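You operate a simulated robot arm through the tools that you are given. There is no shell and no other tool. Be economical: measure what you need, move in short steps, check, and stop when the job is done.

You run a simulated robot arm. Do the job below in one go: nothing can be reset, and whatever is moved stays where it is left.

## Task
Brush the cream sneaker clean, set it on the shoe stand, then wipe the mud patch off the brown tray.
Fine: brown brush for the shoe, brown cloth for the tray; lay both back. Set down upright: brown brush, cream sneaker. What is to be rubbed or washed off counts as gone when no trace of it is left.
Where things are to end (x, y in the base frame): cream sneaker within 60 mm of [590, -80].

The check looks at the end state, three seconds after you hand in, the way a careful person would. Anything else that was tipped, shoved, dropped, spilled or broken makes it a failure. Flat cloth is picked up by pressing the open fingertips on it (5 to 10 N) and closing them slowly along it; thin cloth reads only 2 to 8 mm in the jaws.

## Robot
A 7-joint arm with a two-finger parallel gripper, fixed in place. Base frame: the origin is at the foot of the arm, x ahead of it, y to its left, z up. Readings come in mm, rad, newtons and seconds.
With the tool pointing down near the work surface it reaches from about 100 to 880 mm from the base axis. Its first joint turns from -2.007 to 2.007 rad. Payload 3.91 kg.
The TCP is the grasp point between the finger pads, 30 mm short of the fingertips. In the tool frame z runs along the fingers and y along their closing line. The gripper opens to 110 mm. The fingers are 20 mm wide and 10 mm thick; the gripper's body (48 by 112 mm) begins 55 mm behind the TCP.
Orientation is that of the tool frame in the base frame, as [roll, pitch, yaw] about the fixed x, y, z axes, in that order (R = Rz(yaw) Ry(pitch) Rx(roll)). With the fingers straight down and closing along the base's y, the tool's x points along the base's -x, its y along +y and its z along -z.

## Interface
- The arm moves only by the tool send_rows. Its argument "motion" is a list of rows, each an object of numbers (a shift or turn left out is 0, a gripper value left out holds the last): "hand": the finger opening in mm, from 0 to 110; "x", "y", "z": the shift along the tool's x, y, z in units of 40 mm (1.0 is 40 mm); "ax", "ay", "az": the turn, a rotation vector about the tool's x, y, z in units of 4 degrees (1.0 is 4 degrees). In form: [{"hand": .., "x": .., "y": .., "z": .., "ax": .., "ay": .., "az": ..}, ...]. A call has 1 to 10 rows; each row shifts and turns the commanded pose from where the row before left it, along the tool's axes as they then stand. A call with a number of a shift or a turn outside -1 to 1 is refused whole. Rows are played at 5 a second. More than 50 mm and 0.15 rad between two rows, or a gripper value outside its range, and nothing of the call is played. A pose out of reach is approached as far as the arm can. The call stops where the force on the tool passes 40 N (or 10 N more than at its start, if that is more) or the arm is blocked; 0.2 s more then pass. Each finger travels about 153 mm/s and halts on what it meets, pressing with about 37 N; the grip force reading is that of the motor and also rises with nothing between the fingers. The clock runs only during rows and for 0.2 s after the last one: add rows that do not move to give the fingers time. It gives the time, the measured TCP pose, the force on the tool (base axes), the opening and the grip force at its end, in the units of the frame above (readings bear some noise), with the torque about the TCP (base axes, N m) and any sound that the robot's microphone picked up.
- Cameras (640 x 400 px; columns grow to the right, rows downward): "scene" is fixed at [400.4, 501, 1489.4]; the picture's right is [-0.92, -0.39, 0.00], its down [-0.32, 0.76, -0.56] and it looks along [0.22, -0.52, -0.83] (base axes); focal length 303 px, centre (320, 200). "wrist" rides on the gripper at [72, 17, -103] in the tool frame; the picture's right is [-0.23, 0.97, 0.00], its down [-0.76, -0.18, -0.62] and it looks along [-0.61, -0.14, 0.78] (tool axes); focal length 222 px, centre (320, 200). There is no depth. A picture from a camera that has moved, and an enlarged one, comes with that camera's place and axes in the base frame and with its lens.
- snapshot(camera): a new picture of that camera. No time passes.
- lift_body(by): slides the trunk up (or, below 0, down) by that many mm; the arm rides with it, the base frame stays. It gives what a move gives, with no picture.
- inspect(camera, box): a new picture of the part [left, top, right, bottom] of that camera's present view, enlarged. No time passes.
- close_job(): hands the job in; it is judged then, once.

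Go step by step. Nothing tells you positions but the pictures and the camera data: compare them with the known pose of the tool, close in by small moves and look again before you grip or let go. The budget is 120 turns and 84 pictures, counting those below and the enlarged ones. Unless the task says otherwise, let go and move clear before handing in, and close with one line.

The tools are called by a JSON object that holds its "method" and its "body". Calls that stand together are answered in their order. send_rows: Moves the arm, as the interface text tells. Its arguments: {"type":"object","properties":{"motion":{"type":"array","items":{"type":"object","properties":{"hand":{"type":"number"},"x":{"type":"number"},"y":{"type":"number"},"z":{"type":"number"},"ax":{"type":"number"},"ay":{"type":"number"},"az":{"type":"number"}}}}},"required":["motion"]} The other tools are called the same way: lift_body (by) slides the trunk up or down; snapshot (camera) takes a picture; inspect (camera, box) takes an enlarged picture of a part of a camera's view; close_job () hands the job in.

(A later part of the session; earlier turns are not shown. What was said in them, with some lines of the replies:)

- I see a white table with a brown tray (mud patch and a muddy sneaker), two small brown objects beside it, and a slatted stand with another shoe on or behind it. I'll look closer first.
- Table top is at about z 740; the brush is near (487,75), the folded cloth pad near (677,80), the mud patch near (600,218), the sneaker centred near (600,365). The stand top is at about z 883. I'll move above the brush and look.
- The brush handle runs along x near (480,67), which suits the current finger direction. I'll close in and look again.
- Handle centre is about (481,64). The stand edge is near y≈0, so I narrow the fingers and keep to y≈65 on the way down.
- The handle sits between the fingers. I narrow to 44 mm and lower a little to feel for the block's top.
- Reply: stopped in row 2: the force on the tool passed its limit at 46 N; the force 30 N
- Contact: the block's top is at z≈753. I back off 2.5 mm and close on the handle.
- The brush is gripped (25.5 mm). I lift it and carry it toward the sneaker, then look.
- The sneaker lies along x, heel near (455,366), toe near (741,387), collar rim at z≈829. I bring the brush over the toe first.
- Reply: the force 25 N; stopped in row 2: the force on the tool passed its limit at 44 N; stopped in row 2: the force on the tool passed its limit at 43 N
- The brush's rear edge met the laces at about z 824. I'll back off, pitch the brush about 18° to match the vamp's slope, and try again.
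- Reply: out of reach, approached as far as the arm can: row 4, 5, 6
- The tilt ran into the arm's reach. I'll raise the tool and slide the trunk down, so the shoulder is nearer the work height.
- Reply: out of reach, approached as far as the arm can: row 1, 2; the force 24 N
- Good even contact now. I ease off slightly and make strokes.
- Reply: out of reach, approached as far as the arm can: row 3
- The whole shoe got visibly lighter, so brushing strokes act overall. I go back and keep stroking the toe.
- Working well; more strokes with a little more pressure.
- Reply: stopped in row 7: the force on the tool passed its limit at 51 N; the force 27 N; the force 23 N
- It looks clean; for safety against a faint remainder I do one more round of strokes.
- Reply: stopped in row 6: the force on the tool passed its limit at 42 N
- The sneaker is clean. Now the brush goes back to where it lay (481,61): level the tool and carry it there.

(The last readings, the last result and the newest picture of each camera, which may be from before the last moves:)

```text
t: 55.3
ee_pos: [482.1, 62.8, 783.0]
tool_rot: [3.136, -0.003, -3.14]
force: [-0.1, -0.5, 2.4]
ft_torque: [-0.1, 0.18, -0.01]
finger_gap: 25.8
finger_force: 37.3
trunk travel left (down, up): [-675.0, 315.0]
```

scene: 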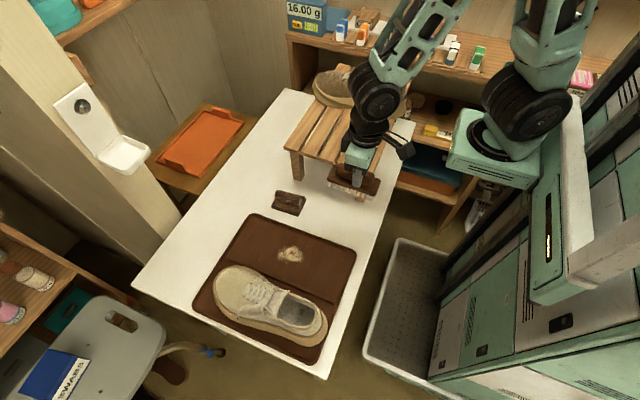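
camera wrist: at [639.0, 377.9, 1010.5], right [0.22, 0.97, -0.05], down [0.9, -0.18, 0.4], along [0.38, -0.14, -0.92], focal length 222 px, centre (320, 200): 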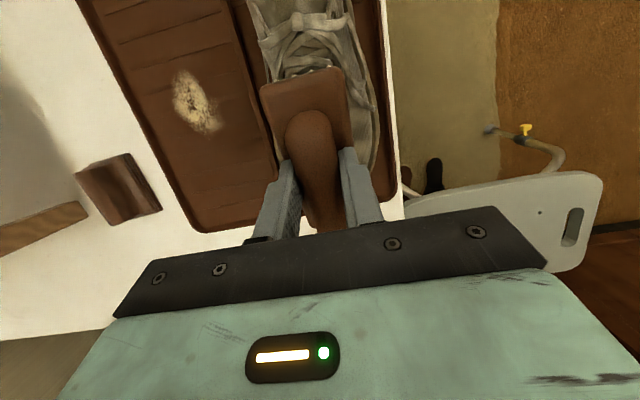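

Contact with the table begins at z≈783, the same height as when picked. I release, opening only a little, and rise.

{"method": "send_rows", "body": {"motion": [{"z": 0.01}, {"hand": 42}, {"hand": 42}, {"z": -0.5}, {"z": -1}, {"z": -1}, {"z": -1}, {}]}}

{"method": "snapshot", "body": {"camera": "wrist"}}

{"method": "inspect", "body": {"camera": "scene", "box": [260, 170, 390, 240]}}

```text
t: 57.1
ee_pos: [481.8, 63.8, 926.2]
tool_rot: [3.136, -0.003, -3.142]
force: [-0.4, 0.1, 0.2]
ft_torque: [0.02, 0.02, 0.01]
finger_gap: 42.2
finger_force: 0.1
trunk travel left (down, up): [-675.0, 315.0]
```

```text
46 pictures are left
camera wrist: at [409.1, 80.2, 1029.1], right [0.23, 0.97, 0.0], down [0.76, -0.18, 0.62], along [0.6, -0.14, -0.79], focal length 222 px, centre (320, 200)
```

wrist: 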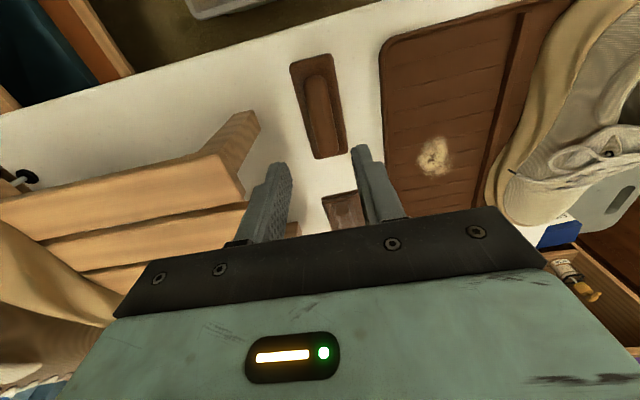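

```text
4.92 times, centred on (325, 205) of scene
camera zoom: at [400.4, 501.0, 1489.4], right [-0.92, -0.39, 0.0], down [-0.32, 0.76, -0.56], along [0.22, -0.52, -0.83], focal length 1492 px, centre (295, 175)
```

zoom: 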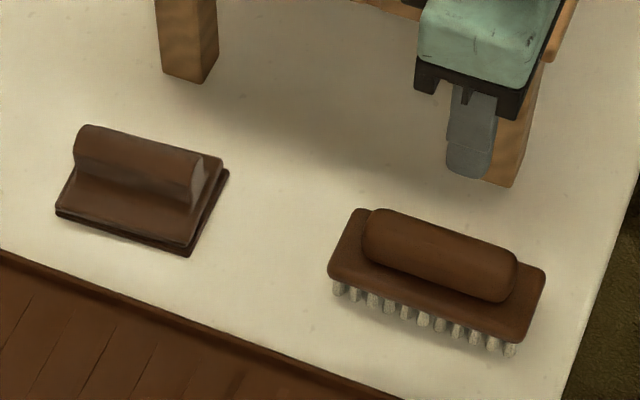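

The brush stands upright where it was. Next I look at the shoe from above to choose a grip.

{"method": "send_rows", "body": {"motion": [{"z": -1, "hand": 110}, {"z": -0.9}, {"y": 0.9, "x": -0.4}, {"y": 0.9, "x": -0.4}, {"y": 0.9, "x": -0.4}, {"y": 0.9, "x": -0.4}, {"y": 0.9, "x": -0.4}, {"y": 0.9, "x": -0.4}, {"y": 0.9, "x": -0.4}, {"y": 0.9}]}}

{"method": "snapshot", "body": {"camera": "wrist"}}

{"method": "inspect", "body": {"camera": "scene", "box": [190, 235, 350, 365]}}

```text
t: 59.3
ee_pos: [596.2, 347.9, 1000.5]
tool_rot: [3.137, -0.003, 3.142]
force: [-0.9, -1.0, 0.0]
ft_torque: [0.02, 0.01, 0.0]
finger_gap: 110.1
finger_force: 0.1
trunk travel left (down, up): [-675.0, 315.0]
```

```text
44 pictures are left
camera wrist: at [524.1, 364.1, 1104.1], right [0.23, 0.97, 0.0], down [0.76, -0.18, 0.62], along [0.6, -0.14, -0.78], focal length 222 px, centre (320, 200)
```

wrist: 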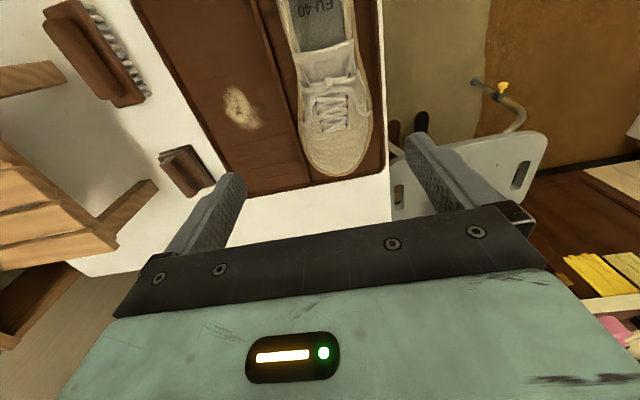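

```text
3.08 times, centred on (270, 300) of scene
camera zoom: at [400.4, 501.0, 1489.4], right [-0.92, -0.39, 0.0], down [-0.32, 0.76, -0.56], along [0.22, -0.52, -0.83], focal length 933 px, centre (474, -108)
```

zoom: 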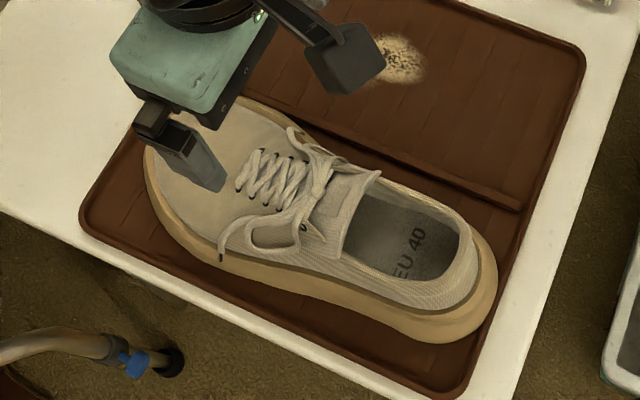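

{"method": "send_rows", "body": {"motion": [{"x": 1}, {"x": 1}, {"x": 0.75, "y": 0.25}, {}]}}

{"method": "inspect", "body": {"camera": "wrist", "box": [220, 0, 460, 220]}}

```text
t: 60.3
ee_pos: [484.9, 359.6, 999.9]
tool_rot: [3.136, -0.004, -3.141]
force: [-0.2, -0.1, 0.1]
ft_torque: [0.01, -0.02, 0.01]
finger_gap: 110.2
finger_force: 0.0
trunk travel left (down, up): [-675.0, 315.0]
```

```text
1.82 times, centred on (340, 110) of wrist
camera zoom: at [412.5, 375.9, 1103.5], right [0.23, 0.97, 0.0], down [0.76, -0.18, 0.62], along [0.6, -0.14, -0.78], focal length 404 px, centre (284, 364)
```

zoom: 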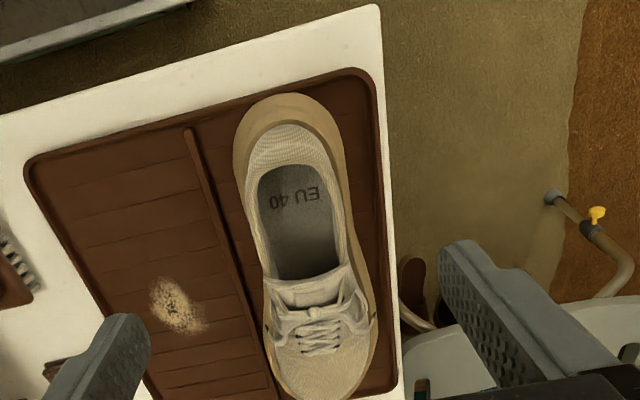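

The shoe lies along x, roughly x 439–735, y centre about 364. I'll grip across the upper just at the front of the opening (x≈562), fingers closing along y; approach and look.

{"method": "send_rows", "body": {"motion": [{"x": -0.95, "y": 0.1}, {"x": -0.95}, {"z": 1}, {"z": 1}, {"z": 0.75}, {}]}}

{"method": "inspect", "body": {"camera": "wrist", "box": [160, 0, 500, 230]}}

{"method": "inspect", "body": {"camera": "scene", "box": [190, 235, 350, 365]}}

```text
t: 61.7
ee_pos: [559.6, 365.1, 889.9]
tool_rot: [3.136, -0.004, -3.141]
force: [0.1, 0.3, 0.3]
ft_torque: [0.01, 0.0, -0.01]
finger_gap: 109.9
finger_force: 0.1
trunk travel left (down, up): [-675.0, 315.0]
```

```text
1.74 times, centred on (330, 115) of wrist
camera zoom: at [487.9, 381.9, 994.3], right [0.23, 0.97, 0.0], down [0.76, -0.18, 0.62], along [0.6, -0.14, -0.78], focal length 386 px, centre (303, 348)
```

zoom: 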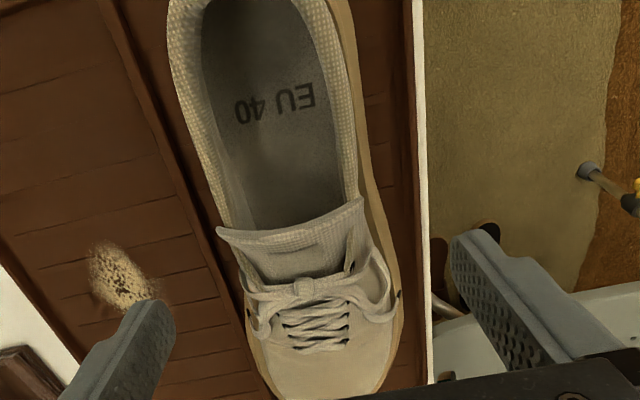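

```text
3.08 times, centred on (270, 300) of scene
camera zoom: at [400.4, 501.0, 1489.4], right [-0.92, -0.39, 0.0], down [-0.32, 0.76, -0.56], along [0.22, -0.52, -0.83], focal length 933 px, centre (474, -108)
```

zoom: 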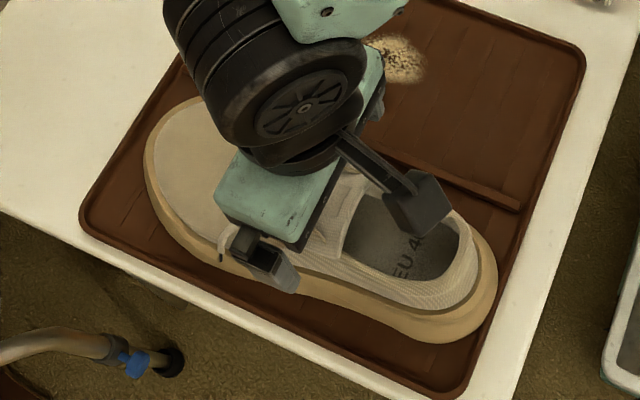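

{"method": "send_rows", "body": {"motion": [{"y": -0.06, "z": 1}, {"z": 0.6}, {}]}}

{"method": "send_rows", "body": {"motion": [{"z": 0.2}, {"z": 0.2}, {}]}}

{"method": "snapshot", "body": {"camera": "wrist"}}

{"method": "inspect", "body": {"camera": "scene", "box": [190, 235, 350, 365]}}

```text
t: 62.5
ee_pos: [560.7, 364.2, 825.8]
tool_rot: [3.138, -0.003, 3.141]
force: [-0.7, -0.2, 0.5]
ft_torque: [0.01, -0.02, -0.01]
finger_gap: 110.0
finger_force: 0.0
trunk travel left (down, up): [-675.0, 315.0]
```

```text
t: 63.3
ee_pos: [560.1, 361.9, 810.4]
tool_rot: [3.137, -0.004, -3.141]
force: [0.0, -0.5, 0.4]
ft_torque: [0.01, -0.02, -0.03]
finger_gap: 110.0
finger_force: 0.1
trunk travel left (down, up): [-675.0, 315.0]
```

```text
39 pictures are left
camera wrist: at [487.7, 380.0, 914.9], right [0.23, 0.97, 0.0], down [0.76, -0.18, 0.62], along [0.6, -0.14, -0.78], focal length 222 px, centre (320, 200)
```

wrist: 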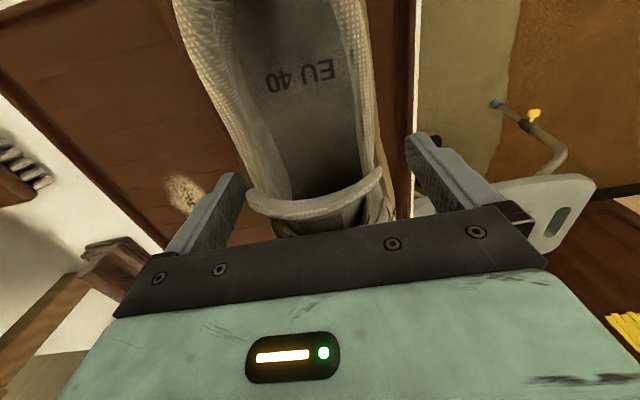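

```text
3.08 times, centred on (270, 300) of scene
camera zoom: at [400.4, 501.0, 1489.4], right [-0.92, -0.39, 0.0], down [-0.32, 0.76, -0.56], along [0.22, -0.52, -0.83], focal length 933 px, centre (474, -108)
```

zoom: 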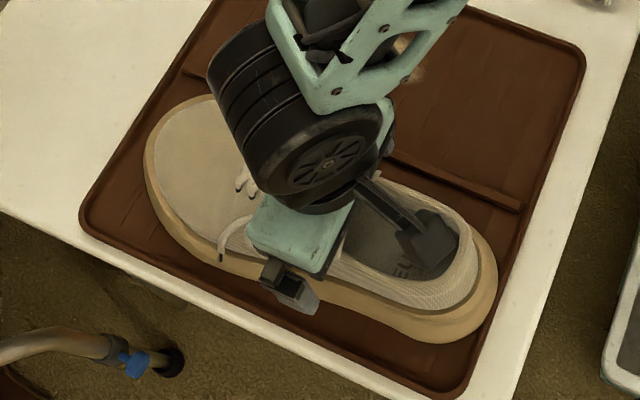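

{"method": "send_rows", "body": {"motion": [{"z": 0.15}, {"hand": 95}, {"hand": 85}, {"hand": 75}, {"hand": 60}, {"hand": 40}, {"hand": 40}, {}]}}

{"method": "snapshot", "body": {"camera": "wrist"}}

```text
t: 65.1
ee_pos: [560.9, 364.5, 804.5]
tool_rot: [3.134, -0.004, -3.141]
force: [0.6, 4.3, 1.5]
ft_torque: [0.61, -0.03, 0.1]
finger_gap: 68.5
finger_force: 36.7
trunk travel left (down, up): [-675.0, 315.0]
```

```text
37 pictures are left
camera wrist: at [487.7, 380.7, 908.7], right [0.23, 0.97, 0.01], down [0.76, -0.18, 0.62], along [0.6, -0.14, -0.78], focal length 222 px, centre (320, 200)
```

wrist: 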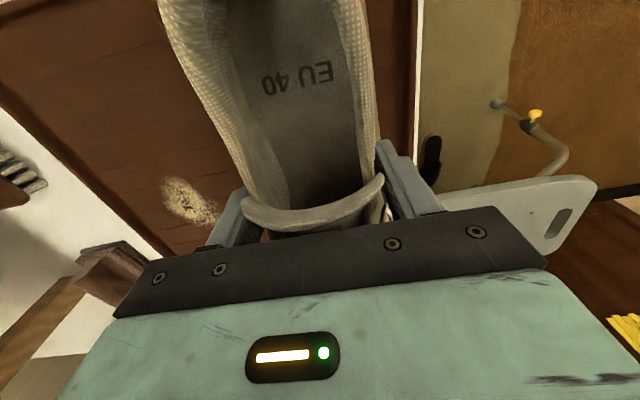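

Gripped at 68.5 mm. I lift 20 mm and check that the shoe hangs level.

{"method": "send_rows", "body": {"motion": [{"z": -0.25}, {"z": -0.25}, {"z": -0.5}, {}]}}

{"method": "snapshot", "body": {"camera": "wrist"}}

{"method": "inspect", "body": {"camera": "scene", "box": [190, 235, 350, 365]}}

```text
t: 66.1
ee_pos: [560.7, 363.6, 844.4]
tool_rot: [3.135, -0.003, -3.14]
force: [-0.3, -0.3, -4.7]
ft_torque: [0.03, 0.11, 0.04]
finger_gap: 67.2
finger_force: 37.2
trunk travel left (down, up): [-675.0, 315.0]
```

```text
36 pictures are left
camera wrist: at [487.8, 379.6, 947.3], right [0.23, 0.97, 0.0], down [0.76, -0.18, 0.62], along [0.6, -0.14, -0.78], focal length 222 px, centre (320, 200)
```

wrist: 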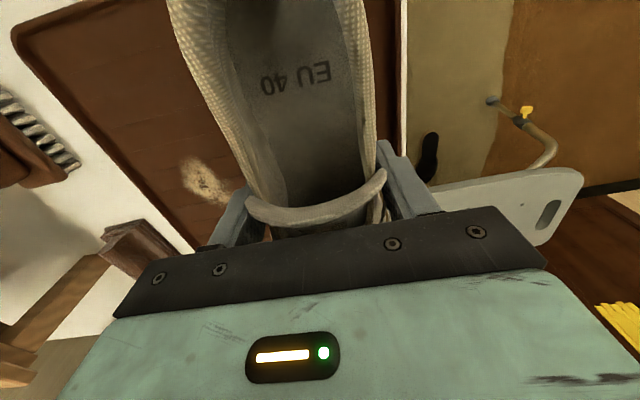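

```text
3.08 times, centred on (270, 300) of scene
camera zoom: at [400.4, 501.0, 1489.4], right [-0.92, -0.39, 0.0], down [-0.32, 0.76, -0.56], along [0.22, -0.52, -0.83], focal length 933 px, centre (474, -108)
```

zoom: 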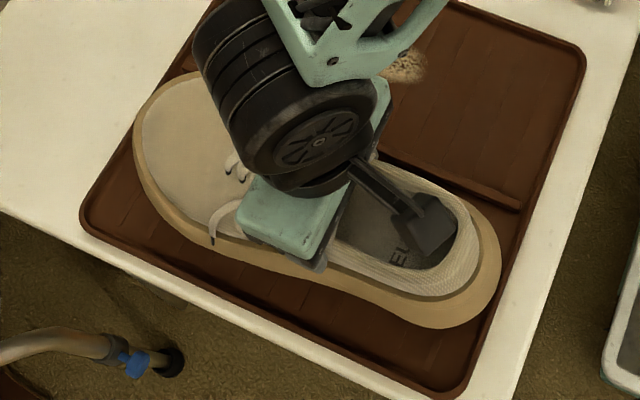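

The shoe is held level, its centre about 27 mm ahead of the grip. I raise it and carry it over the stand to y≈-80.

{"method": "send_rows", "body": {"motion": [{"z": -1}, {"z": -1}, {"z": -1}, {"z": -1}, {"z": -0.25}, {"y": -1}, {"y": -1}, {"y": -1}, {"y": -1}, {"y": -1}]}}

{"method": "send_rows", "body": {"motion": [{"y": -1}, {"y": -1}, {"y": -1}, {"y": -1}, {"y": -1}, {"y": -0.9}, {}]}}

{"method": "snapshot", "body": {"camera": "scene"}}

{"method": "snapshot", "body": {"camera": "wrist"}}

```text
t: 68.3
ee_pos: [559.4, 161.1, 1011.8]
tool_rot: [3.136, -0.004, -3.138]
force: [0.0, 1.1, -3.7]
ft_torque: [0.01, 0.15, 0.01]
finger_gap: 66.7
finger_force: 37.1
trunk travel left (down, up): [-675.0, 315.0]
```

```text
t: 69.9
ee_pos: [559.9, -74.7, 1013.0]
tool_rot: [3.138, -0.004, -3.14]
force: [0.0, 0.4, -4.2]
ft_torque: [0.02, 0.14, 0.02]
finger_gap: 67.2
finger_force: 37.1
trunk travel left (down, up): [-675.0, 315.0]
```

```text
34 pictures are left
```

scene: 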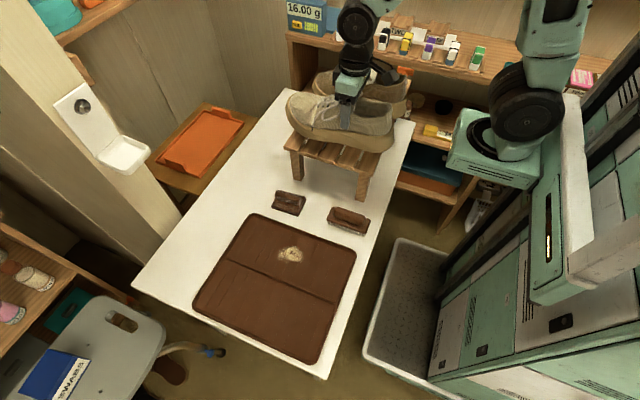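

```text
33 pictures are left
camera wrist: at [487.6, -58.5, 1116.4], right [0.23, 0.97, 0.0], down [0.76, -0.18, 0.62], along [0.6, -0.14, -0.79], focal length 222 px, centre (320, 200)
```

wrist: 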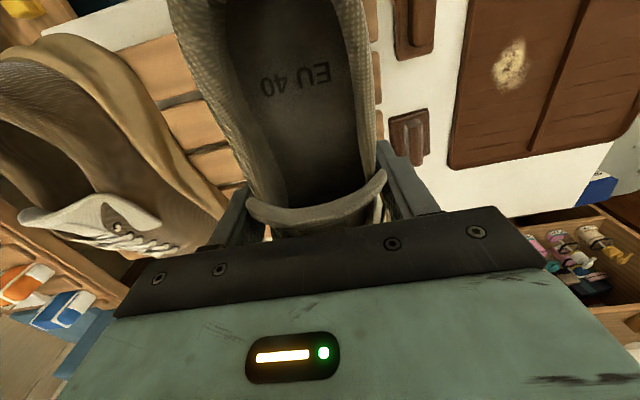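

The shoe is over the stand with room to the neighbouring one. Lowering, then feeling for contact.

{"method": "send_rows", "body": {"motion": [{"z": 0.6}, {"z": 0.5}, {}]}}

{"method": "send_rows", "body": {"motion": [{"z": 0.15}, {}]}}

{"method": "inspect", "body": {"camera": "scene", "box": [270, 60, 420, 200]}}

```text
t: 70.7
ee_pos: [560.2, -74.4, 967.6]
tool_rot: [3.138, -0.004, -3.141]
force: [-0.3, -1.4, -4.1]
ft_torque: [0.03, 0.18, -0.05]
finger_gap: 67.1
finger_force: 37.2
trunk travel left (down, up): [-675.0, 315.0]
```

```text
t: 71.3
ee_pos: [561.8, -74.5, 964.8]
tool_rot: [3.136, 0.001, -3.139]
force: [-4.2, -10.7, 34.6]
ft_torque: [1.02, 0.07, -0.02]
finger_gap: 67.1
finger_force: 37.2
trunk travel left (down, up): [-675.0, 315.0]
```

```text
2.86 times, centred on (345, 130) of scene
camera zoom: at [400.4, 501.0, 1489.4], right [-0.92, -0.39, 0.0], down [-0.32, 0.76, -0.56], along [0.22, -0.52, -0.83], focal length 866 px, centre (249, 400)
```

zoom: 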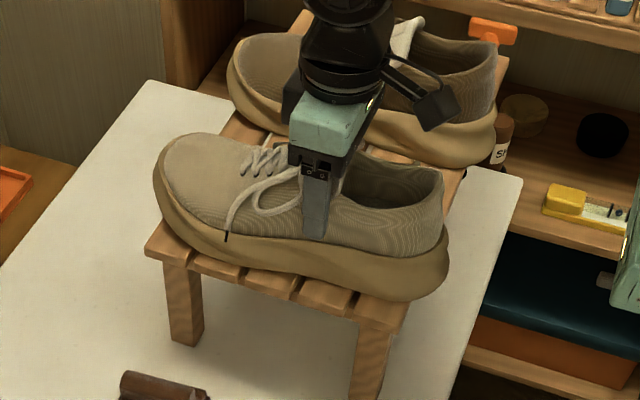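

Contact at z≈966. I ease off the push, then open gently just enough.

{"method": "send_rows", "body": {"motion": [{"z": -0.06}, {}]}}

{"method": "send_rows", "body": {"motion": [{"hand": 72}, {"hand": 80}, {"hand": 90}, {}]}}

{"method": "inspect", "body": {"camera": "scene", "box": [270, 60, 420, 200]}}

{"method": "snapshot", "body": {"camera": "wrist"}}

```text
t: 71.9
ee_pos: [561.2, -74.2, 963.6]
tool_rot: [3.134, -0.003, 3.141]
force: [0.5, -6.0, 3.0]
ft_torque: [0.1, -0.43, -0.36]
finger_gap: 66.7
finger_force: 37.0
trunk travel left (down, up): [-675.0, 315.0]
```

```text
t: 72.9
ee_pos: [561.5, -73.9, 964.5]
tool_rot: [3.137, -0.003, -3.139]
force: [-0.3, 0.7, -0.9]
ft_torque: [-0.01, 0.0, -0.02]
finger_gap: 89.7
finger_force: 0.0
trunk travel left (down, up): [-675.0, 315.0]
```

```text
2.86 times, centred on (345, 130) of scene
camera zoom: at [400.4, 501.0, 1489.4], right [-0.92, -0.39, 0.0], down [-0.32, 0.76, -0.56], along [0.22, -0.52, -0.83], focal length 866 px, centre (249, 400)
```

zoom: 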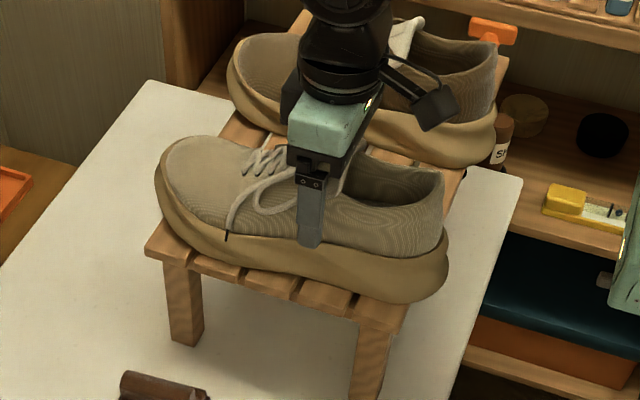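

```text
30 pictures are left
camera wrist: at [488.5, -57.3, 1068.7], right [0.23, 0.97, 0.0], down [0.76, -0.18, 0.62], along [0.6, -0.14, -0.78], focal length 222 px, centre (320, 200)
```

wrist: 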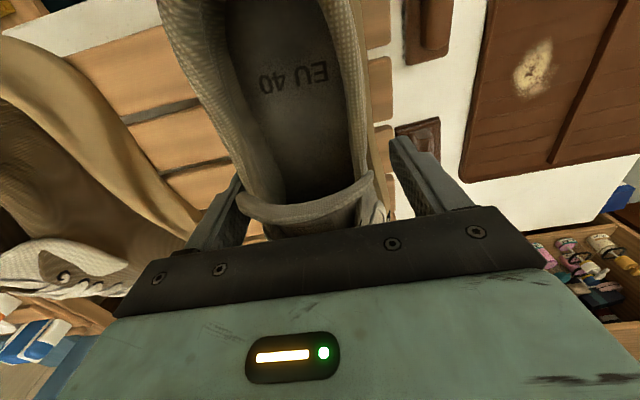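

The shoe rests stably on the stand and the fingers are free. I rise straight up and check, then go over to the cloth.

{"method": "send_rows", "body": {"motion": [{"z": -0.5}, {"z": -0.7}, {"z": -1}, {"z": -1}, {"y": 1}, {"y": 1}, {"y": 1}, {"y": 0.9, "x": -0.3}, {"x": -0.7}, {}]}}

{"method": "snapshot", "body": {"camera": "scene"}}

{"method": "snapshot", "body": {"camera": "wrist"}}

```text
t: 75.1
ee_pos: [603.6, 82.6, 1093.0]
tool_rot: [3.136, -0.004, -3.141]
force: [0.3, -0.6, -0.7]
ft_torque: [-0.02, 0.0, 0.02]
finger_gap: 90.1
finger_force: 0.0
trunk travel left (down, up): [-675.0, 315.0]
```

```text
29 pictures are left
```

scene: 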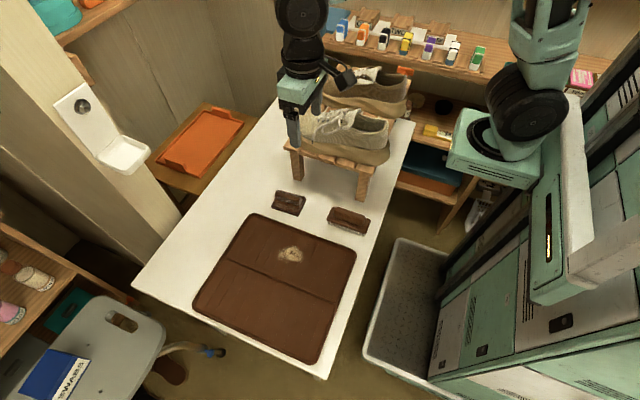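

```text
28 pictures are left
camera wrist: at [531.4, 99.1, 1196.7], right [0.23, 0.97, 0.0], down [0.76, -0.18, 0.62], along [0.6, -0.14, -0.78], focal length 222 px, centre (320, 200)
```

wrist: 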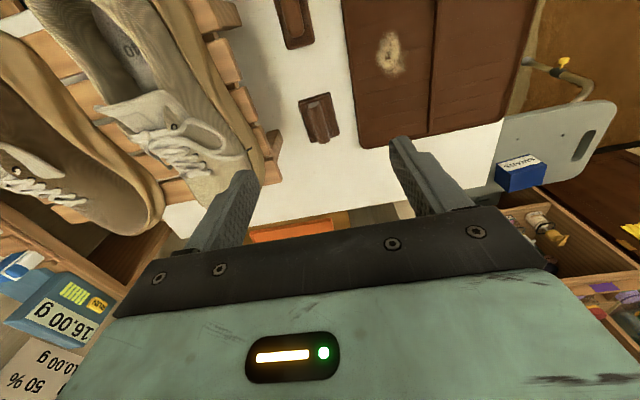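

Shoe stands well at about (587,-72). Now the cloth pad, near (675,69), with a ridge along x; I go above it and look.

{"method": "send_rows", "body": {"motion": [{"x": -0.9, "y": -0.15, "hand": 60}, {"x": -0.9, "y": -0.15}, {"z": 1}, {"z": 1}, {"z": 1}, {"z": 1}, {"z": 1}, {"z": 1}, {"z": 0.5}, {}]}}

{"method": "inspect", "body": {"camera": "wrist", "box": [180, 50, 480, 250]}}

{"method": "inspect", "body": {"camera": "scene", "box": [240, 160, 340, 240]}}

```text
t: 77.3
ee_pos: [672.3, 71.5, 832.5]
tool_rot: [3.136, -0.003, -3.14]
force: [-0.5, 0.2, 0.2]
ft_torque: [-0.01, 0.0, -0.03]
finger_gap: 60.0
finger_force: 0.0
trunk travel left (down, up): [-675.0, 315.0]
```

```text
2.00 times, centred on (330, 150) of wrist
camera zoom: at [601.0, 87.4, 936.5], right [0.23, 0.97, 0.0], down [0.76, -0.18, 0.62], along [0.6, -0.14, -0.78], focal length 444 px, centre (300, 300)
```

zoom: 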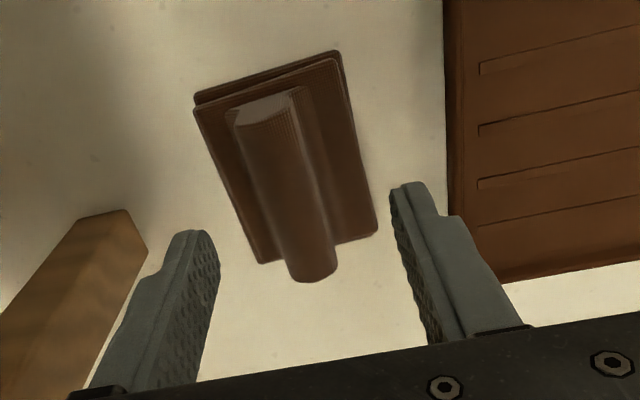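

```text
5.00 times, centred on (290, 200) of scene
camera zoom: at [400.4, 501.0, 1489.4], right [-0.92, -0.39, 0.0], down [-0.32, 0.76, -0.56], along [0.22, -0.52, -0.83], focal length 1516 px, centre (470, 200)
```

zoom: 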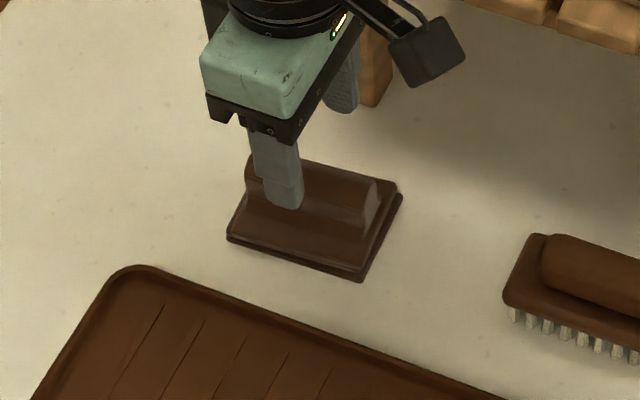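

Ridge centre is near (678,66). I align and lower in small steps.

{"method": "send_rows", "body": {"motion": [{"x": -0.12, "y": -0.1, "hand": 44}, {"z": 0.6}, {"z": 0.4}, {}]}}

{"method": "send_rows", "body": {"motion": [{"z": 0.15}, {}]}}

{"method": "inspect", "body": {"camera": "scene", "box": [240, 160, 340, 240]}}

{"method": "inspect", "body": {"camera": "wrist", "box": [180, 50, 480, 250]}}

```text
t: 78.3
ee_pos: [676.3, 67.4, 794.2]
tool_rot: [3.136, -0.003, 3.141]
force: [-0.6, 0.6, -0.8]
ft_torque: [0.0, 0.05, 0.02]
finger_gap: 44.2
finger_force: 0.2
trunk travel left (down, up): [-675.0, 315.0]
```

```text
t: 78.9
ee_pos: [677.3, 66.7, 786.9]
tool_rot: [3.136, -0.005, -3.14]
force: [0.0, 0.5, -0.3]
ft_torque: [0.01, 0.0, 0.02]
finger_gap: 44.0
finger_force: 0.0
trunk travel left (down, up): [-675.0, 315.0]
```

```text
5.00 times, centred on (290, 200) of scene
camera zoom: at [400.4, 501.0, 1489.4], right [-0.92, -0.39, 0.0], down [-0.32, 0.76, -0.56], along [0.22, -0.52, -0.83], focal length 1516 px, centre (470, 200)
```

zoom: 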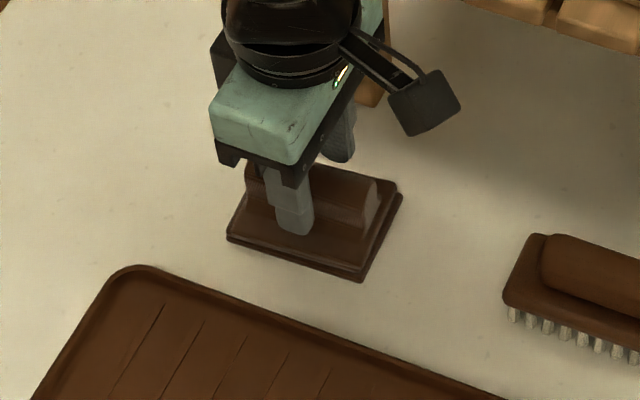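

```text
2.00 times, centred on (330, 150) of wrist
camera zoom: at [605.2, 83.4, 891.3], right [0.23, 0.97, 0.0], down [0.76, -0.18, 0.62], along [0.6, -0.14, -0.78], focal length 444 px, centre (300, 300)
```

zoom: 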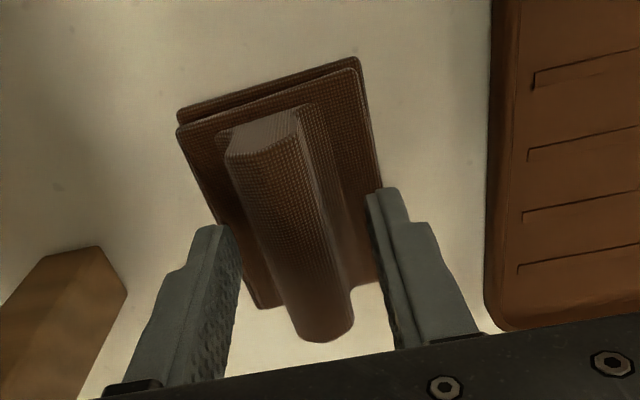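

{"method": "send_rows", "body": {"motion": [{"y": -0.06, "z": 0.1}, {}]}}

{"method": "send_rows", "body": {"motion": [{"z": 0.08}, {}]}}

```text
t: 79.5
ee_pos: [678.0, 65.1, 782.8]
tool_rot: [3.137, -0.002, -3.141]
force: [-1.0, -0.6, 0.1]
ft_torque: [0.04, 0.0, 0.01]
finger_gap: 44.0
finger_force: 0.1
trunk travel left (down, up): [-675.0, 315.0]
```

```text
t: 80.1
ee_pos: [678.9, 65.3, 779.4]
tool_rot: [3.135, -0.003, -3.14]
force: [-0.6, -0.4, 0.6]
ft_torque: [-0.01, 0.0, -0.01]
finger_gap: 43.9
finger_force: 0.0
trunk travel left (down, up): [-675.0, 315.0]
```

{"method": "send_rows", "body": {"motion": [{"z": 0.07}, {}]}}

{"method": "send_rows", "body": {"motion": [{"hand": 30}, {"hand": 15}, {"hand": 0}, {"hand": 0}, {}]}}

{"method": "inspect", "body": {"camera": "scene", "box": [240, 160, 340, 240]}}

```text
t: 80.7
ee_pos: [677.9, 65.5, 777.8]
tool_rot: [3.135, -0.004, -3.138]
force: [0.2, 0.2, -0.1]
ft_torque: [-0.01, 0.01, -0.01]
finger_gap: 43.9
finger_force: 0.1
trunk travel left (down, up): [-675.0, 315.0]
```

```text
t: 81.9
ee_pos: [676.6, 64.7, 777.4]
tool_rot: [3.137, -0.004, -3.139]
force: [0.7, 0.1, 1.0]
ft_torque: [-0.11, -0.04, 0.02]
finger_gap: 22.9
finger_force: 37.0
trunk travel left (down, up): [-675.0, 315.0]
```

```text
5.00 times, centred on (290, 200) of scene
camera zoom: at [400.4, 501.0, 1489.4], right [-0.92, -0.39, 0.0], down [-0.32, 0.76, -0.56], along [0.22, -0.52, -0.83], focal length 1516 px, centre (470, 200)
```

zoom: 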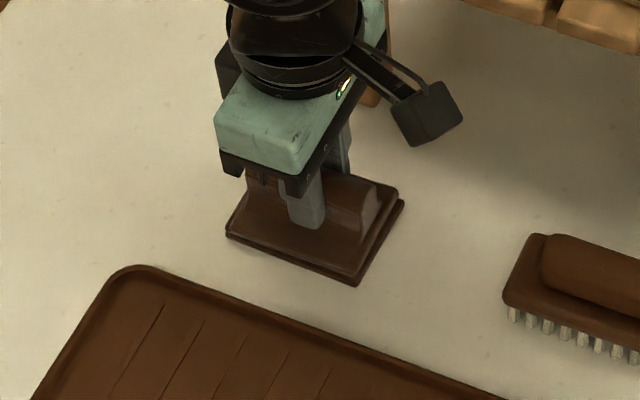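

The pad is held (22.9 mm). I lift it and bring it over the mud patch at about (599,216).

{"method": "send_rows", "body": {"motion": [{"z": -0.5}, {"z": -1}, {"x": 0.385, "y": 0.756}, {"x": 0.385, "y": 0.756}, {"x": 0.385, "y": 0.756}, {"x": 0.385, "y": 0.756}, {"x": 0.385, "y": 0.756}, {}]}}

{"method": "send_rows", "body": {"motion": [{"z": 0.8}, {"z": 0.4}, {}]}}

{"method": "inspect", "body": {"camera": "scene", "box": [220, 190, 360, 300]}}

```text
t: 83.7
ee_pos: [600.0, 216.2, 835.7]
tool_rot: [3.136, -0.003, 3.14]
force: [-0.2, 0.2, 0.4]
ft_torque: [-0.02, 0.03, -0.02]
finger_gap: 22.8
finger_force: 37.4
trunk travel left (down, up): [-675.0, 315.0]
```

```text
t: 84.5
ee_pos: [600.5, 214.5, 788.3]
tool_rot: [3.137, -0.003, -3.141]
force: [-0.7, -0.1, 0.0]
ft_torque: [-0.01, 0.01, -0.03]
finger_gap: 22.9
finger_force: 36.6
trunk travel left (down, up): [-675.0, 315.0]
```

```text
3.64 times, centred on (290, 245) of scene
camera zoom: at [400.4, 501.0, 1489.4], right [-0.92, -0.39, 0.0], down [-0.32, 0.76, -0.56], along [0.22, -0.52, -0.83], focal length 1102 px, centre (429, 36)
```

zoom: 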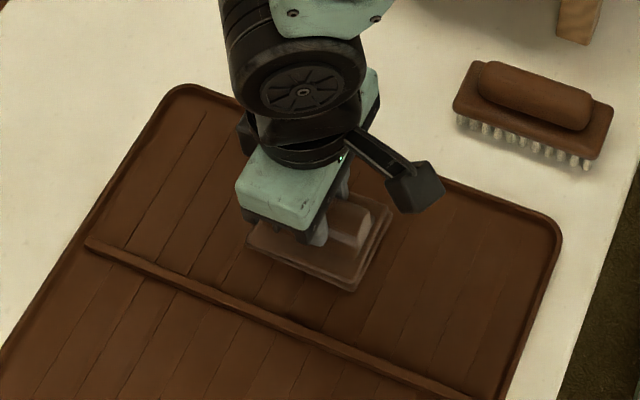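

{"method": "send_rows", "body": {"motion": [{"z": 0.12}, {}]}}

{"method": "send_rows", "body": {"motion": [{"z": 0.06}, {}]}}

```text
t: 85.1
ee_pos: [600.2, 215.3, 784.2]
tool_rot: [3.137, -0.003, -3.141]
force: [0.1, -0.6, 0.5]
ft_torque: [0.03, 0.01, -0.01]
finger_gap: 22.8
finger_force: 36.8
trunk travel left (down, up): [-675.0, 315.0]
```

```text
t: 85.7
ee_pos: [601.1, 216.0, 782.1]
tool_rot: [3.136, -0.003, -3.14]
force: [0.1, -0.3, -1.0]
ft_torque: [0.01, -0.01, -0.02]
finger_gap: 22.7
finger_force: 36.8
trunk travel left (down, up): [-675.0, 315.0]
```

{"method": "send_rows", "body": {"motion": [{"z": 0.06}, {}]}}

{"method": "send_rows", "body": {"motion": [{"z": 0.04}, {}]}}

```text
t: 86.3
ee_pos: [600.4, 215.5, 780.7]
tool_rot: [3.136, -0.002, -3.139]
force: [0.0, -1.5, 7.1]
ft_torque: [-0.32, 0.1, -0.05]
finger_gap: 23.0
finger_force: 38.0
trunk travel left (down, up): [-675.0, 315.0]
```

```text
t: 86.9
ee_pos: [600.1, 216.7, 781.3]
tool_rot: [3.136, -0.002, -3.14]
force: [-2.5, -1.5, 27.8]
ft_torque: [-0.38, 0.32, 0.0]
finger_gap: 23.0
finger_force: 36.7
trunk travel left (down, up): [-675.0, 315.0]
```

Firm contact; I ease a little and rub in short strokes.

{"method": "send_rows", "body": {"motion": [{"z": -0.025}, {"x": 0.4}, {"x": -0.4}, {"x": -0.4}, {"x": 0.4}, {"y": 0.3}, {"x": 0.4}, {"x": -0.8}, {"x": 0.4, "y": -0.3}]}}

{"method": "send_rows", "body": {"motion": [{"y": -0.4}, {"x": 0.4}, {"x": -0.8}, {"x": 0.8}, {"x": -0.4, "y": 0.4}, {"x": 0.4}, {"x": -0.8}, {"x": 0.8}, {"x": -0.4}]}}

{"method": "send_rows", "body": {"motion": [{"z": -1}, {"z": -0.5}, {"y": -1}, {"y": -1}, {"y": -0.5}, {}]}}

{"method": "inspect", "body": {"camera": "scene", "box": [220, 190, 360, 300]}}

```text
t: 88.9
ee_pos: [602.5, 215.8, 780.7]
tool_rot: [3.135, -0.001, 3.14]
force: [5.9, 4.8, 9.7]
ft_torque: [0.04, 0.09, -0.05]
finger_gap: 22.9
finger_force: 36.8
trunk travel left (down, up): [-675.0, 315.0]
```

```text
t: 90.9
ee_pos: [601.7, 216.4, 781.6]
tool_rot: [3.136, -0.004, -3.139]
force: [-0.5, 0.1, -0.6]
ft_torque: [0.02, -0.02, 0.05]
finger_gap: 22.9
finger_force: 37.7
trunk travel left (down, up): [-675.0, 315.0]
```

```text
t: 92.3
ee_pos: [601.7, 116.4, 838.2]
tool_rot: [3.137, -0.004, -3.139]
force: [0.6, -1.0, -0.2]
ft_torque: [-0.03, 0.0, 0.03]
finger_gap: 22.8
finger_force: 36.8
trunk travel left (down, up): [-675.0, 315.0]
```

```text
3.64 times, centred on (290, 245) of scene
camera zoom: at [400.4, 501.0, 1489.4], right [-0.92, -0.39, 0.0], down [-0.32, 0.76, -0.56], along [0.22, -0.52, -0.83], focal length 1102 px, centre (429, 36)
```

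zoom: 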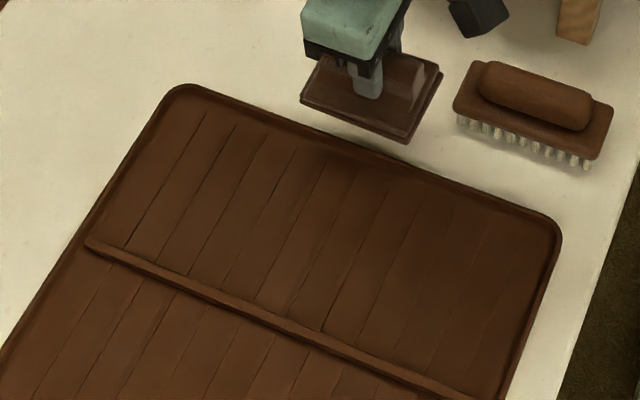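

{"method": "inspect", "body": {"camera": "scene", "box": [260, 225, 320, 275]}}

{"method": "snapshot", "body": {"camera": "wrist"}}

```text
8.00 times, centred on (290, 250) of scene
camera zoom: at [400.4, 501.0, 1489.4], right [-0.92, -0.39, 0.0], down [-0.32, 0.76, -0.56], along [0.22, -0.52, -0.83], focal length 2425 px, centre (560, -200)
```

zoom: 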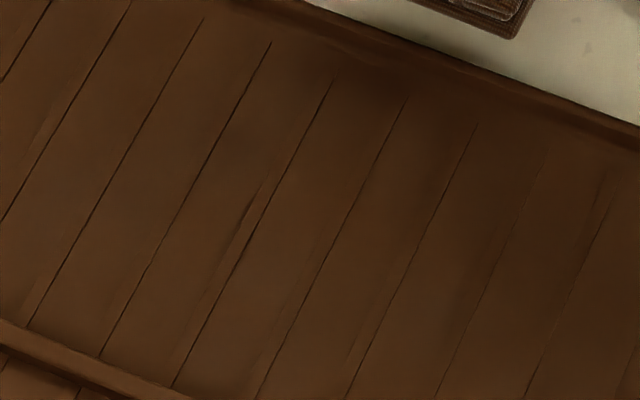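

```text
19 pictures are left
camera wrist: at [528.2, 132.3, 943.1], right [0.23, 0.97, 0.0], down [0.76, -0.18, 0.62], along [0.6, -0.14, -0.78], focal length 222 px, centre (320, 200)
```

wrist: 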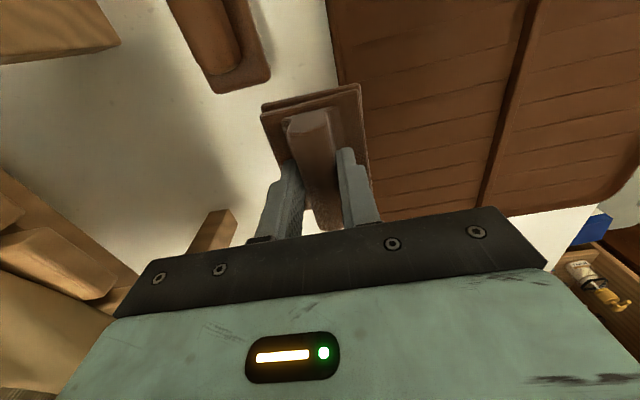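

The patch is gone without a trace. I lay the cloth back at its place (677,65).

{"method": "send_rows", "body": {"motion": [{"x": -0.94, "y": -0.6}, {"x": -0.94, "y": -0.62}, {}, {"z": 0.8}, {"z": 0.5}, {}]}}

{"method": "send_rows", "body": {"motion": [{"z": 0.1}, {}]}}

```text
t: 93.7
ee_pos: [676.2, 65.8, 787.3]
tool_rot: [3.137, -0.003, 3.14]
force: [-0.1, -0.1, -0.3]
ft_torque: [-0.05, 0.0, 0.01]
finger_gap: 23.1
finger_force: 37.2
trunk travel left (down, up): [-675.0, 315.0]
```

```text
t: 94.3
ee_pos: [676.1, 65.8, 783.2]
tool_rot: [3.136, -0.002, -3.14]
force: [0.3, -0.8, 0.0]
ft_torque: [-0.01, -0.02, 0.0]
finger_gap: 22.7
finger_force: 37.1
trunk travel left (down, up): [-675.0, 315.0]
```

{"method": "send_rows", "body": {"motion": [{"z": 0.1}, {}]}}

{"method": "send_rows", "body": {"motion": [{"z": 0.05}, {}]}}

```text
t: 94.9
ee_pos: [676.2, 66.8, 777.6]
tool_rot: [3.136, -0.004, 3.141]
force: [0.1, 0.5, -0.5]
ft_torque: [-0.02, -0.02, -0.02]
finger_gap: 22.8
finger_force: 36.9
trunk travel left (down, up): [-675.0, 315.0]
```

```text
t: 95.5
ee_pos: [676.3, 66.1, 776.1]
tool_rot: [3.136, -0.004, 3.141]
force: [-0.1, -1.2, 3.0]
ft_torque: [-0.13, 0.18, 0.0]
finger_gap: 22.8
finger_force: 37.2
trunk travel left (down, up): [-675.0, 315.0]
```

It touches the table; release and rise clear.

{"method": "send_rows", "body": {"motion": [{"hand": 30}, {"hand": 42}, {}, {"z": -0.5}, {"z": -1}, {"z": -1}, {"z": -1}, {"z": -1}, {"z": -1}, {}]}}

{"method": "send_rows", "body": {"motion": [{"y": 1}, {"y": 1}, {"y": 1}, {}]}}

{"method": "snapshot", "body": {"camera": "scene"}}

{"method": "inspect", "body": {"camera": "scene", "box": [270, 50, 430, 170]}}

{"method": "inspect", "body": {"camera": "scene", "box": [250, 170, 400, 270]}}

```text
t: 97.7
ee_pos: [675.5, 65.5, 996.1]
tool_rot: [3.137, -0.003, -3.141]
force: [-0.5, -0.5, 0.0]
ft_torque: [-0.01, 0.01, -0.01]
finger_gap: 42.1
finger_force: 0.0
trunk travel left (down, up): [-675.0, 315.0]
```

```text
t: 98.7
ee_pos: [678.2, 185.7, 998.3]
tool_rot: [3.137, -0.002, 3.14]
force: [0.2, -0.1, 0.1]
ft_torque: [0.01, 0.01, -0.01]
finger_gap: 42.2
finger_force: 0.1
trunk travel left (down, up): [-675.0, 315.0]
```

```text
18 pictures are left
```

scene: 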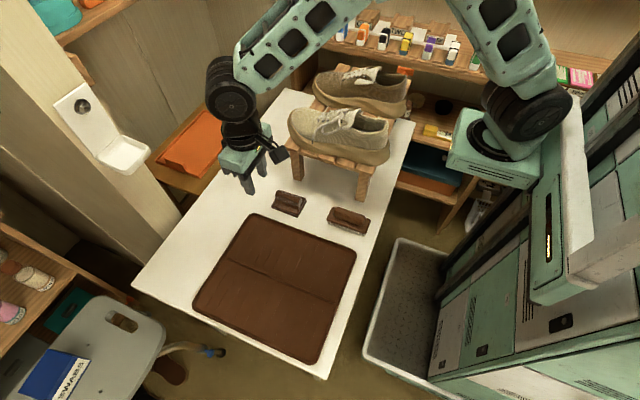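

```text
3.33 times, centred on (350, 110) of scene
camera zoom: at [400.4, 501.0, 1489.4], right [-0.92, -0.39, 0.0], down [-0.32, 0.76, -0.56], along [0.22, -0.52, -0.83], focal length 1010 px, centre (220, 500)
```

zoom: 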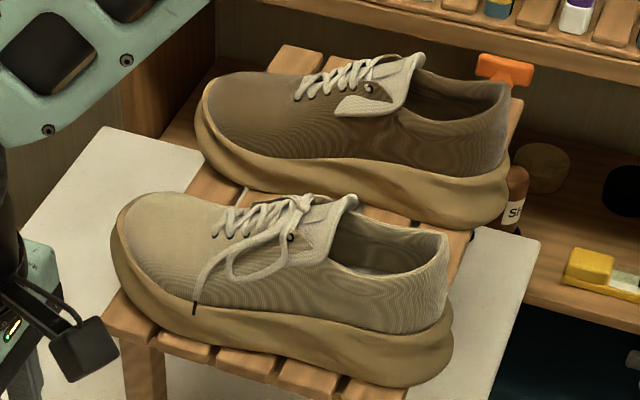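

```text
4.00 times, centred on (325, 220) of scene
camera zoom: at [400.4, 501.0, 1489.4], right [-0.92, -0.39, 0.0], down [-0.32, 0.76, -0.56], along [0.22, -0.52, -0.83], focal length 1212 px, centre (300, 120)
```

zoom: 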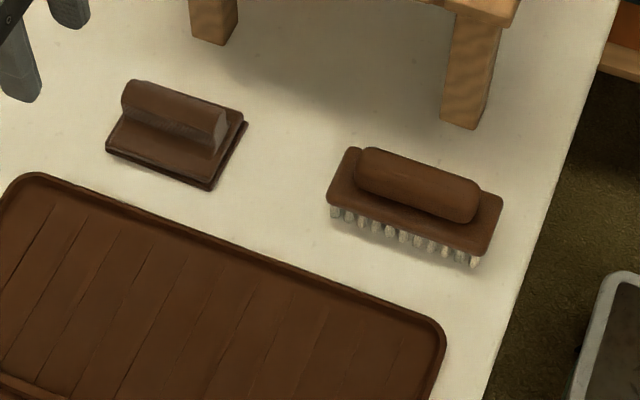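

Everything checks out: the sneaker is clean and upright on the stand, the tray is spotless, the brush and cloth are back in place, and the hand is clear.

{"method": "close_job", "body": {}}

```text
The job is handed in.
```

The job is handed in: the cream sneaker is brushed clean and upright on the stand near (587, -72), about 10 mm from the target. The mud patch is off the brown tray, and the brush and cloth are back where they were.
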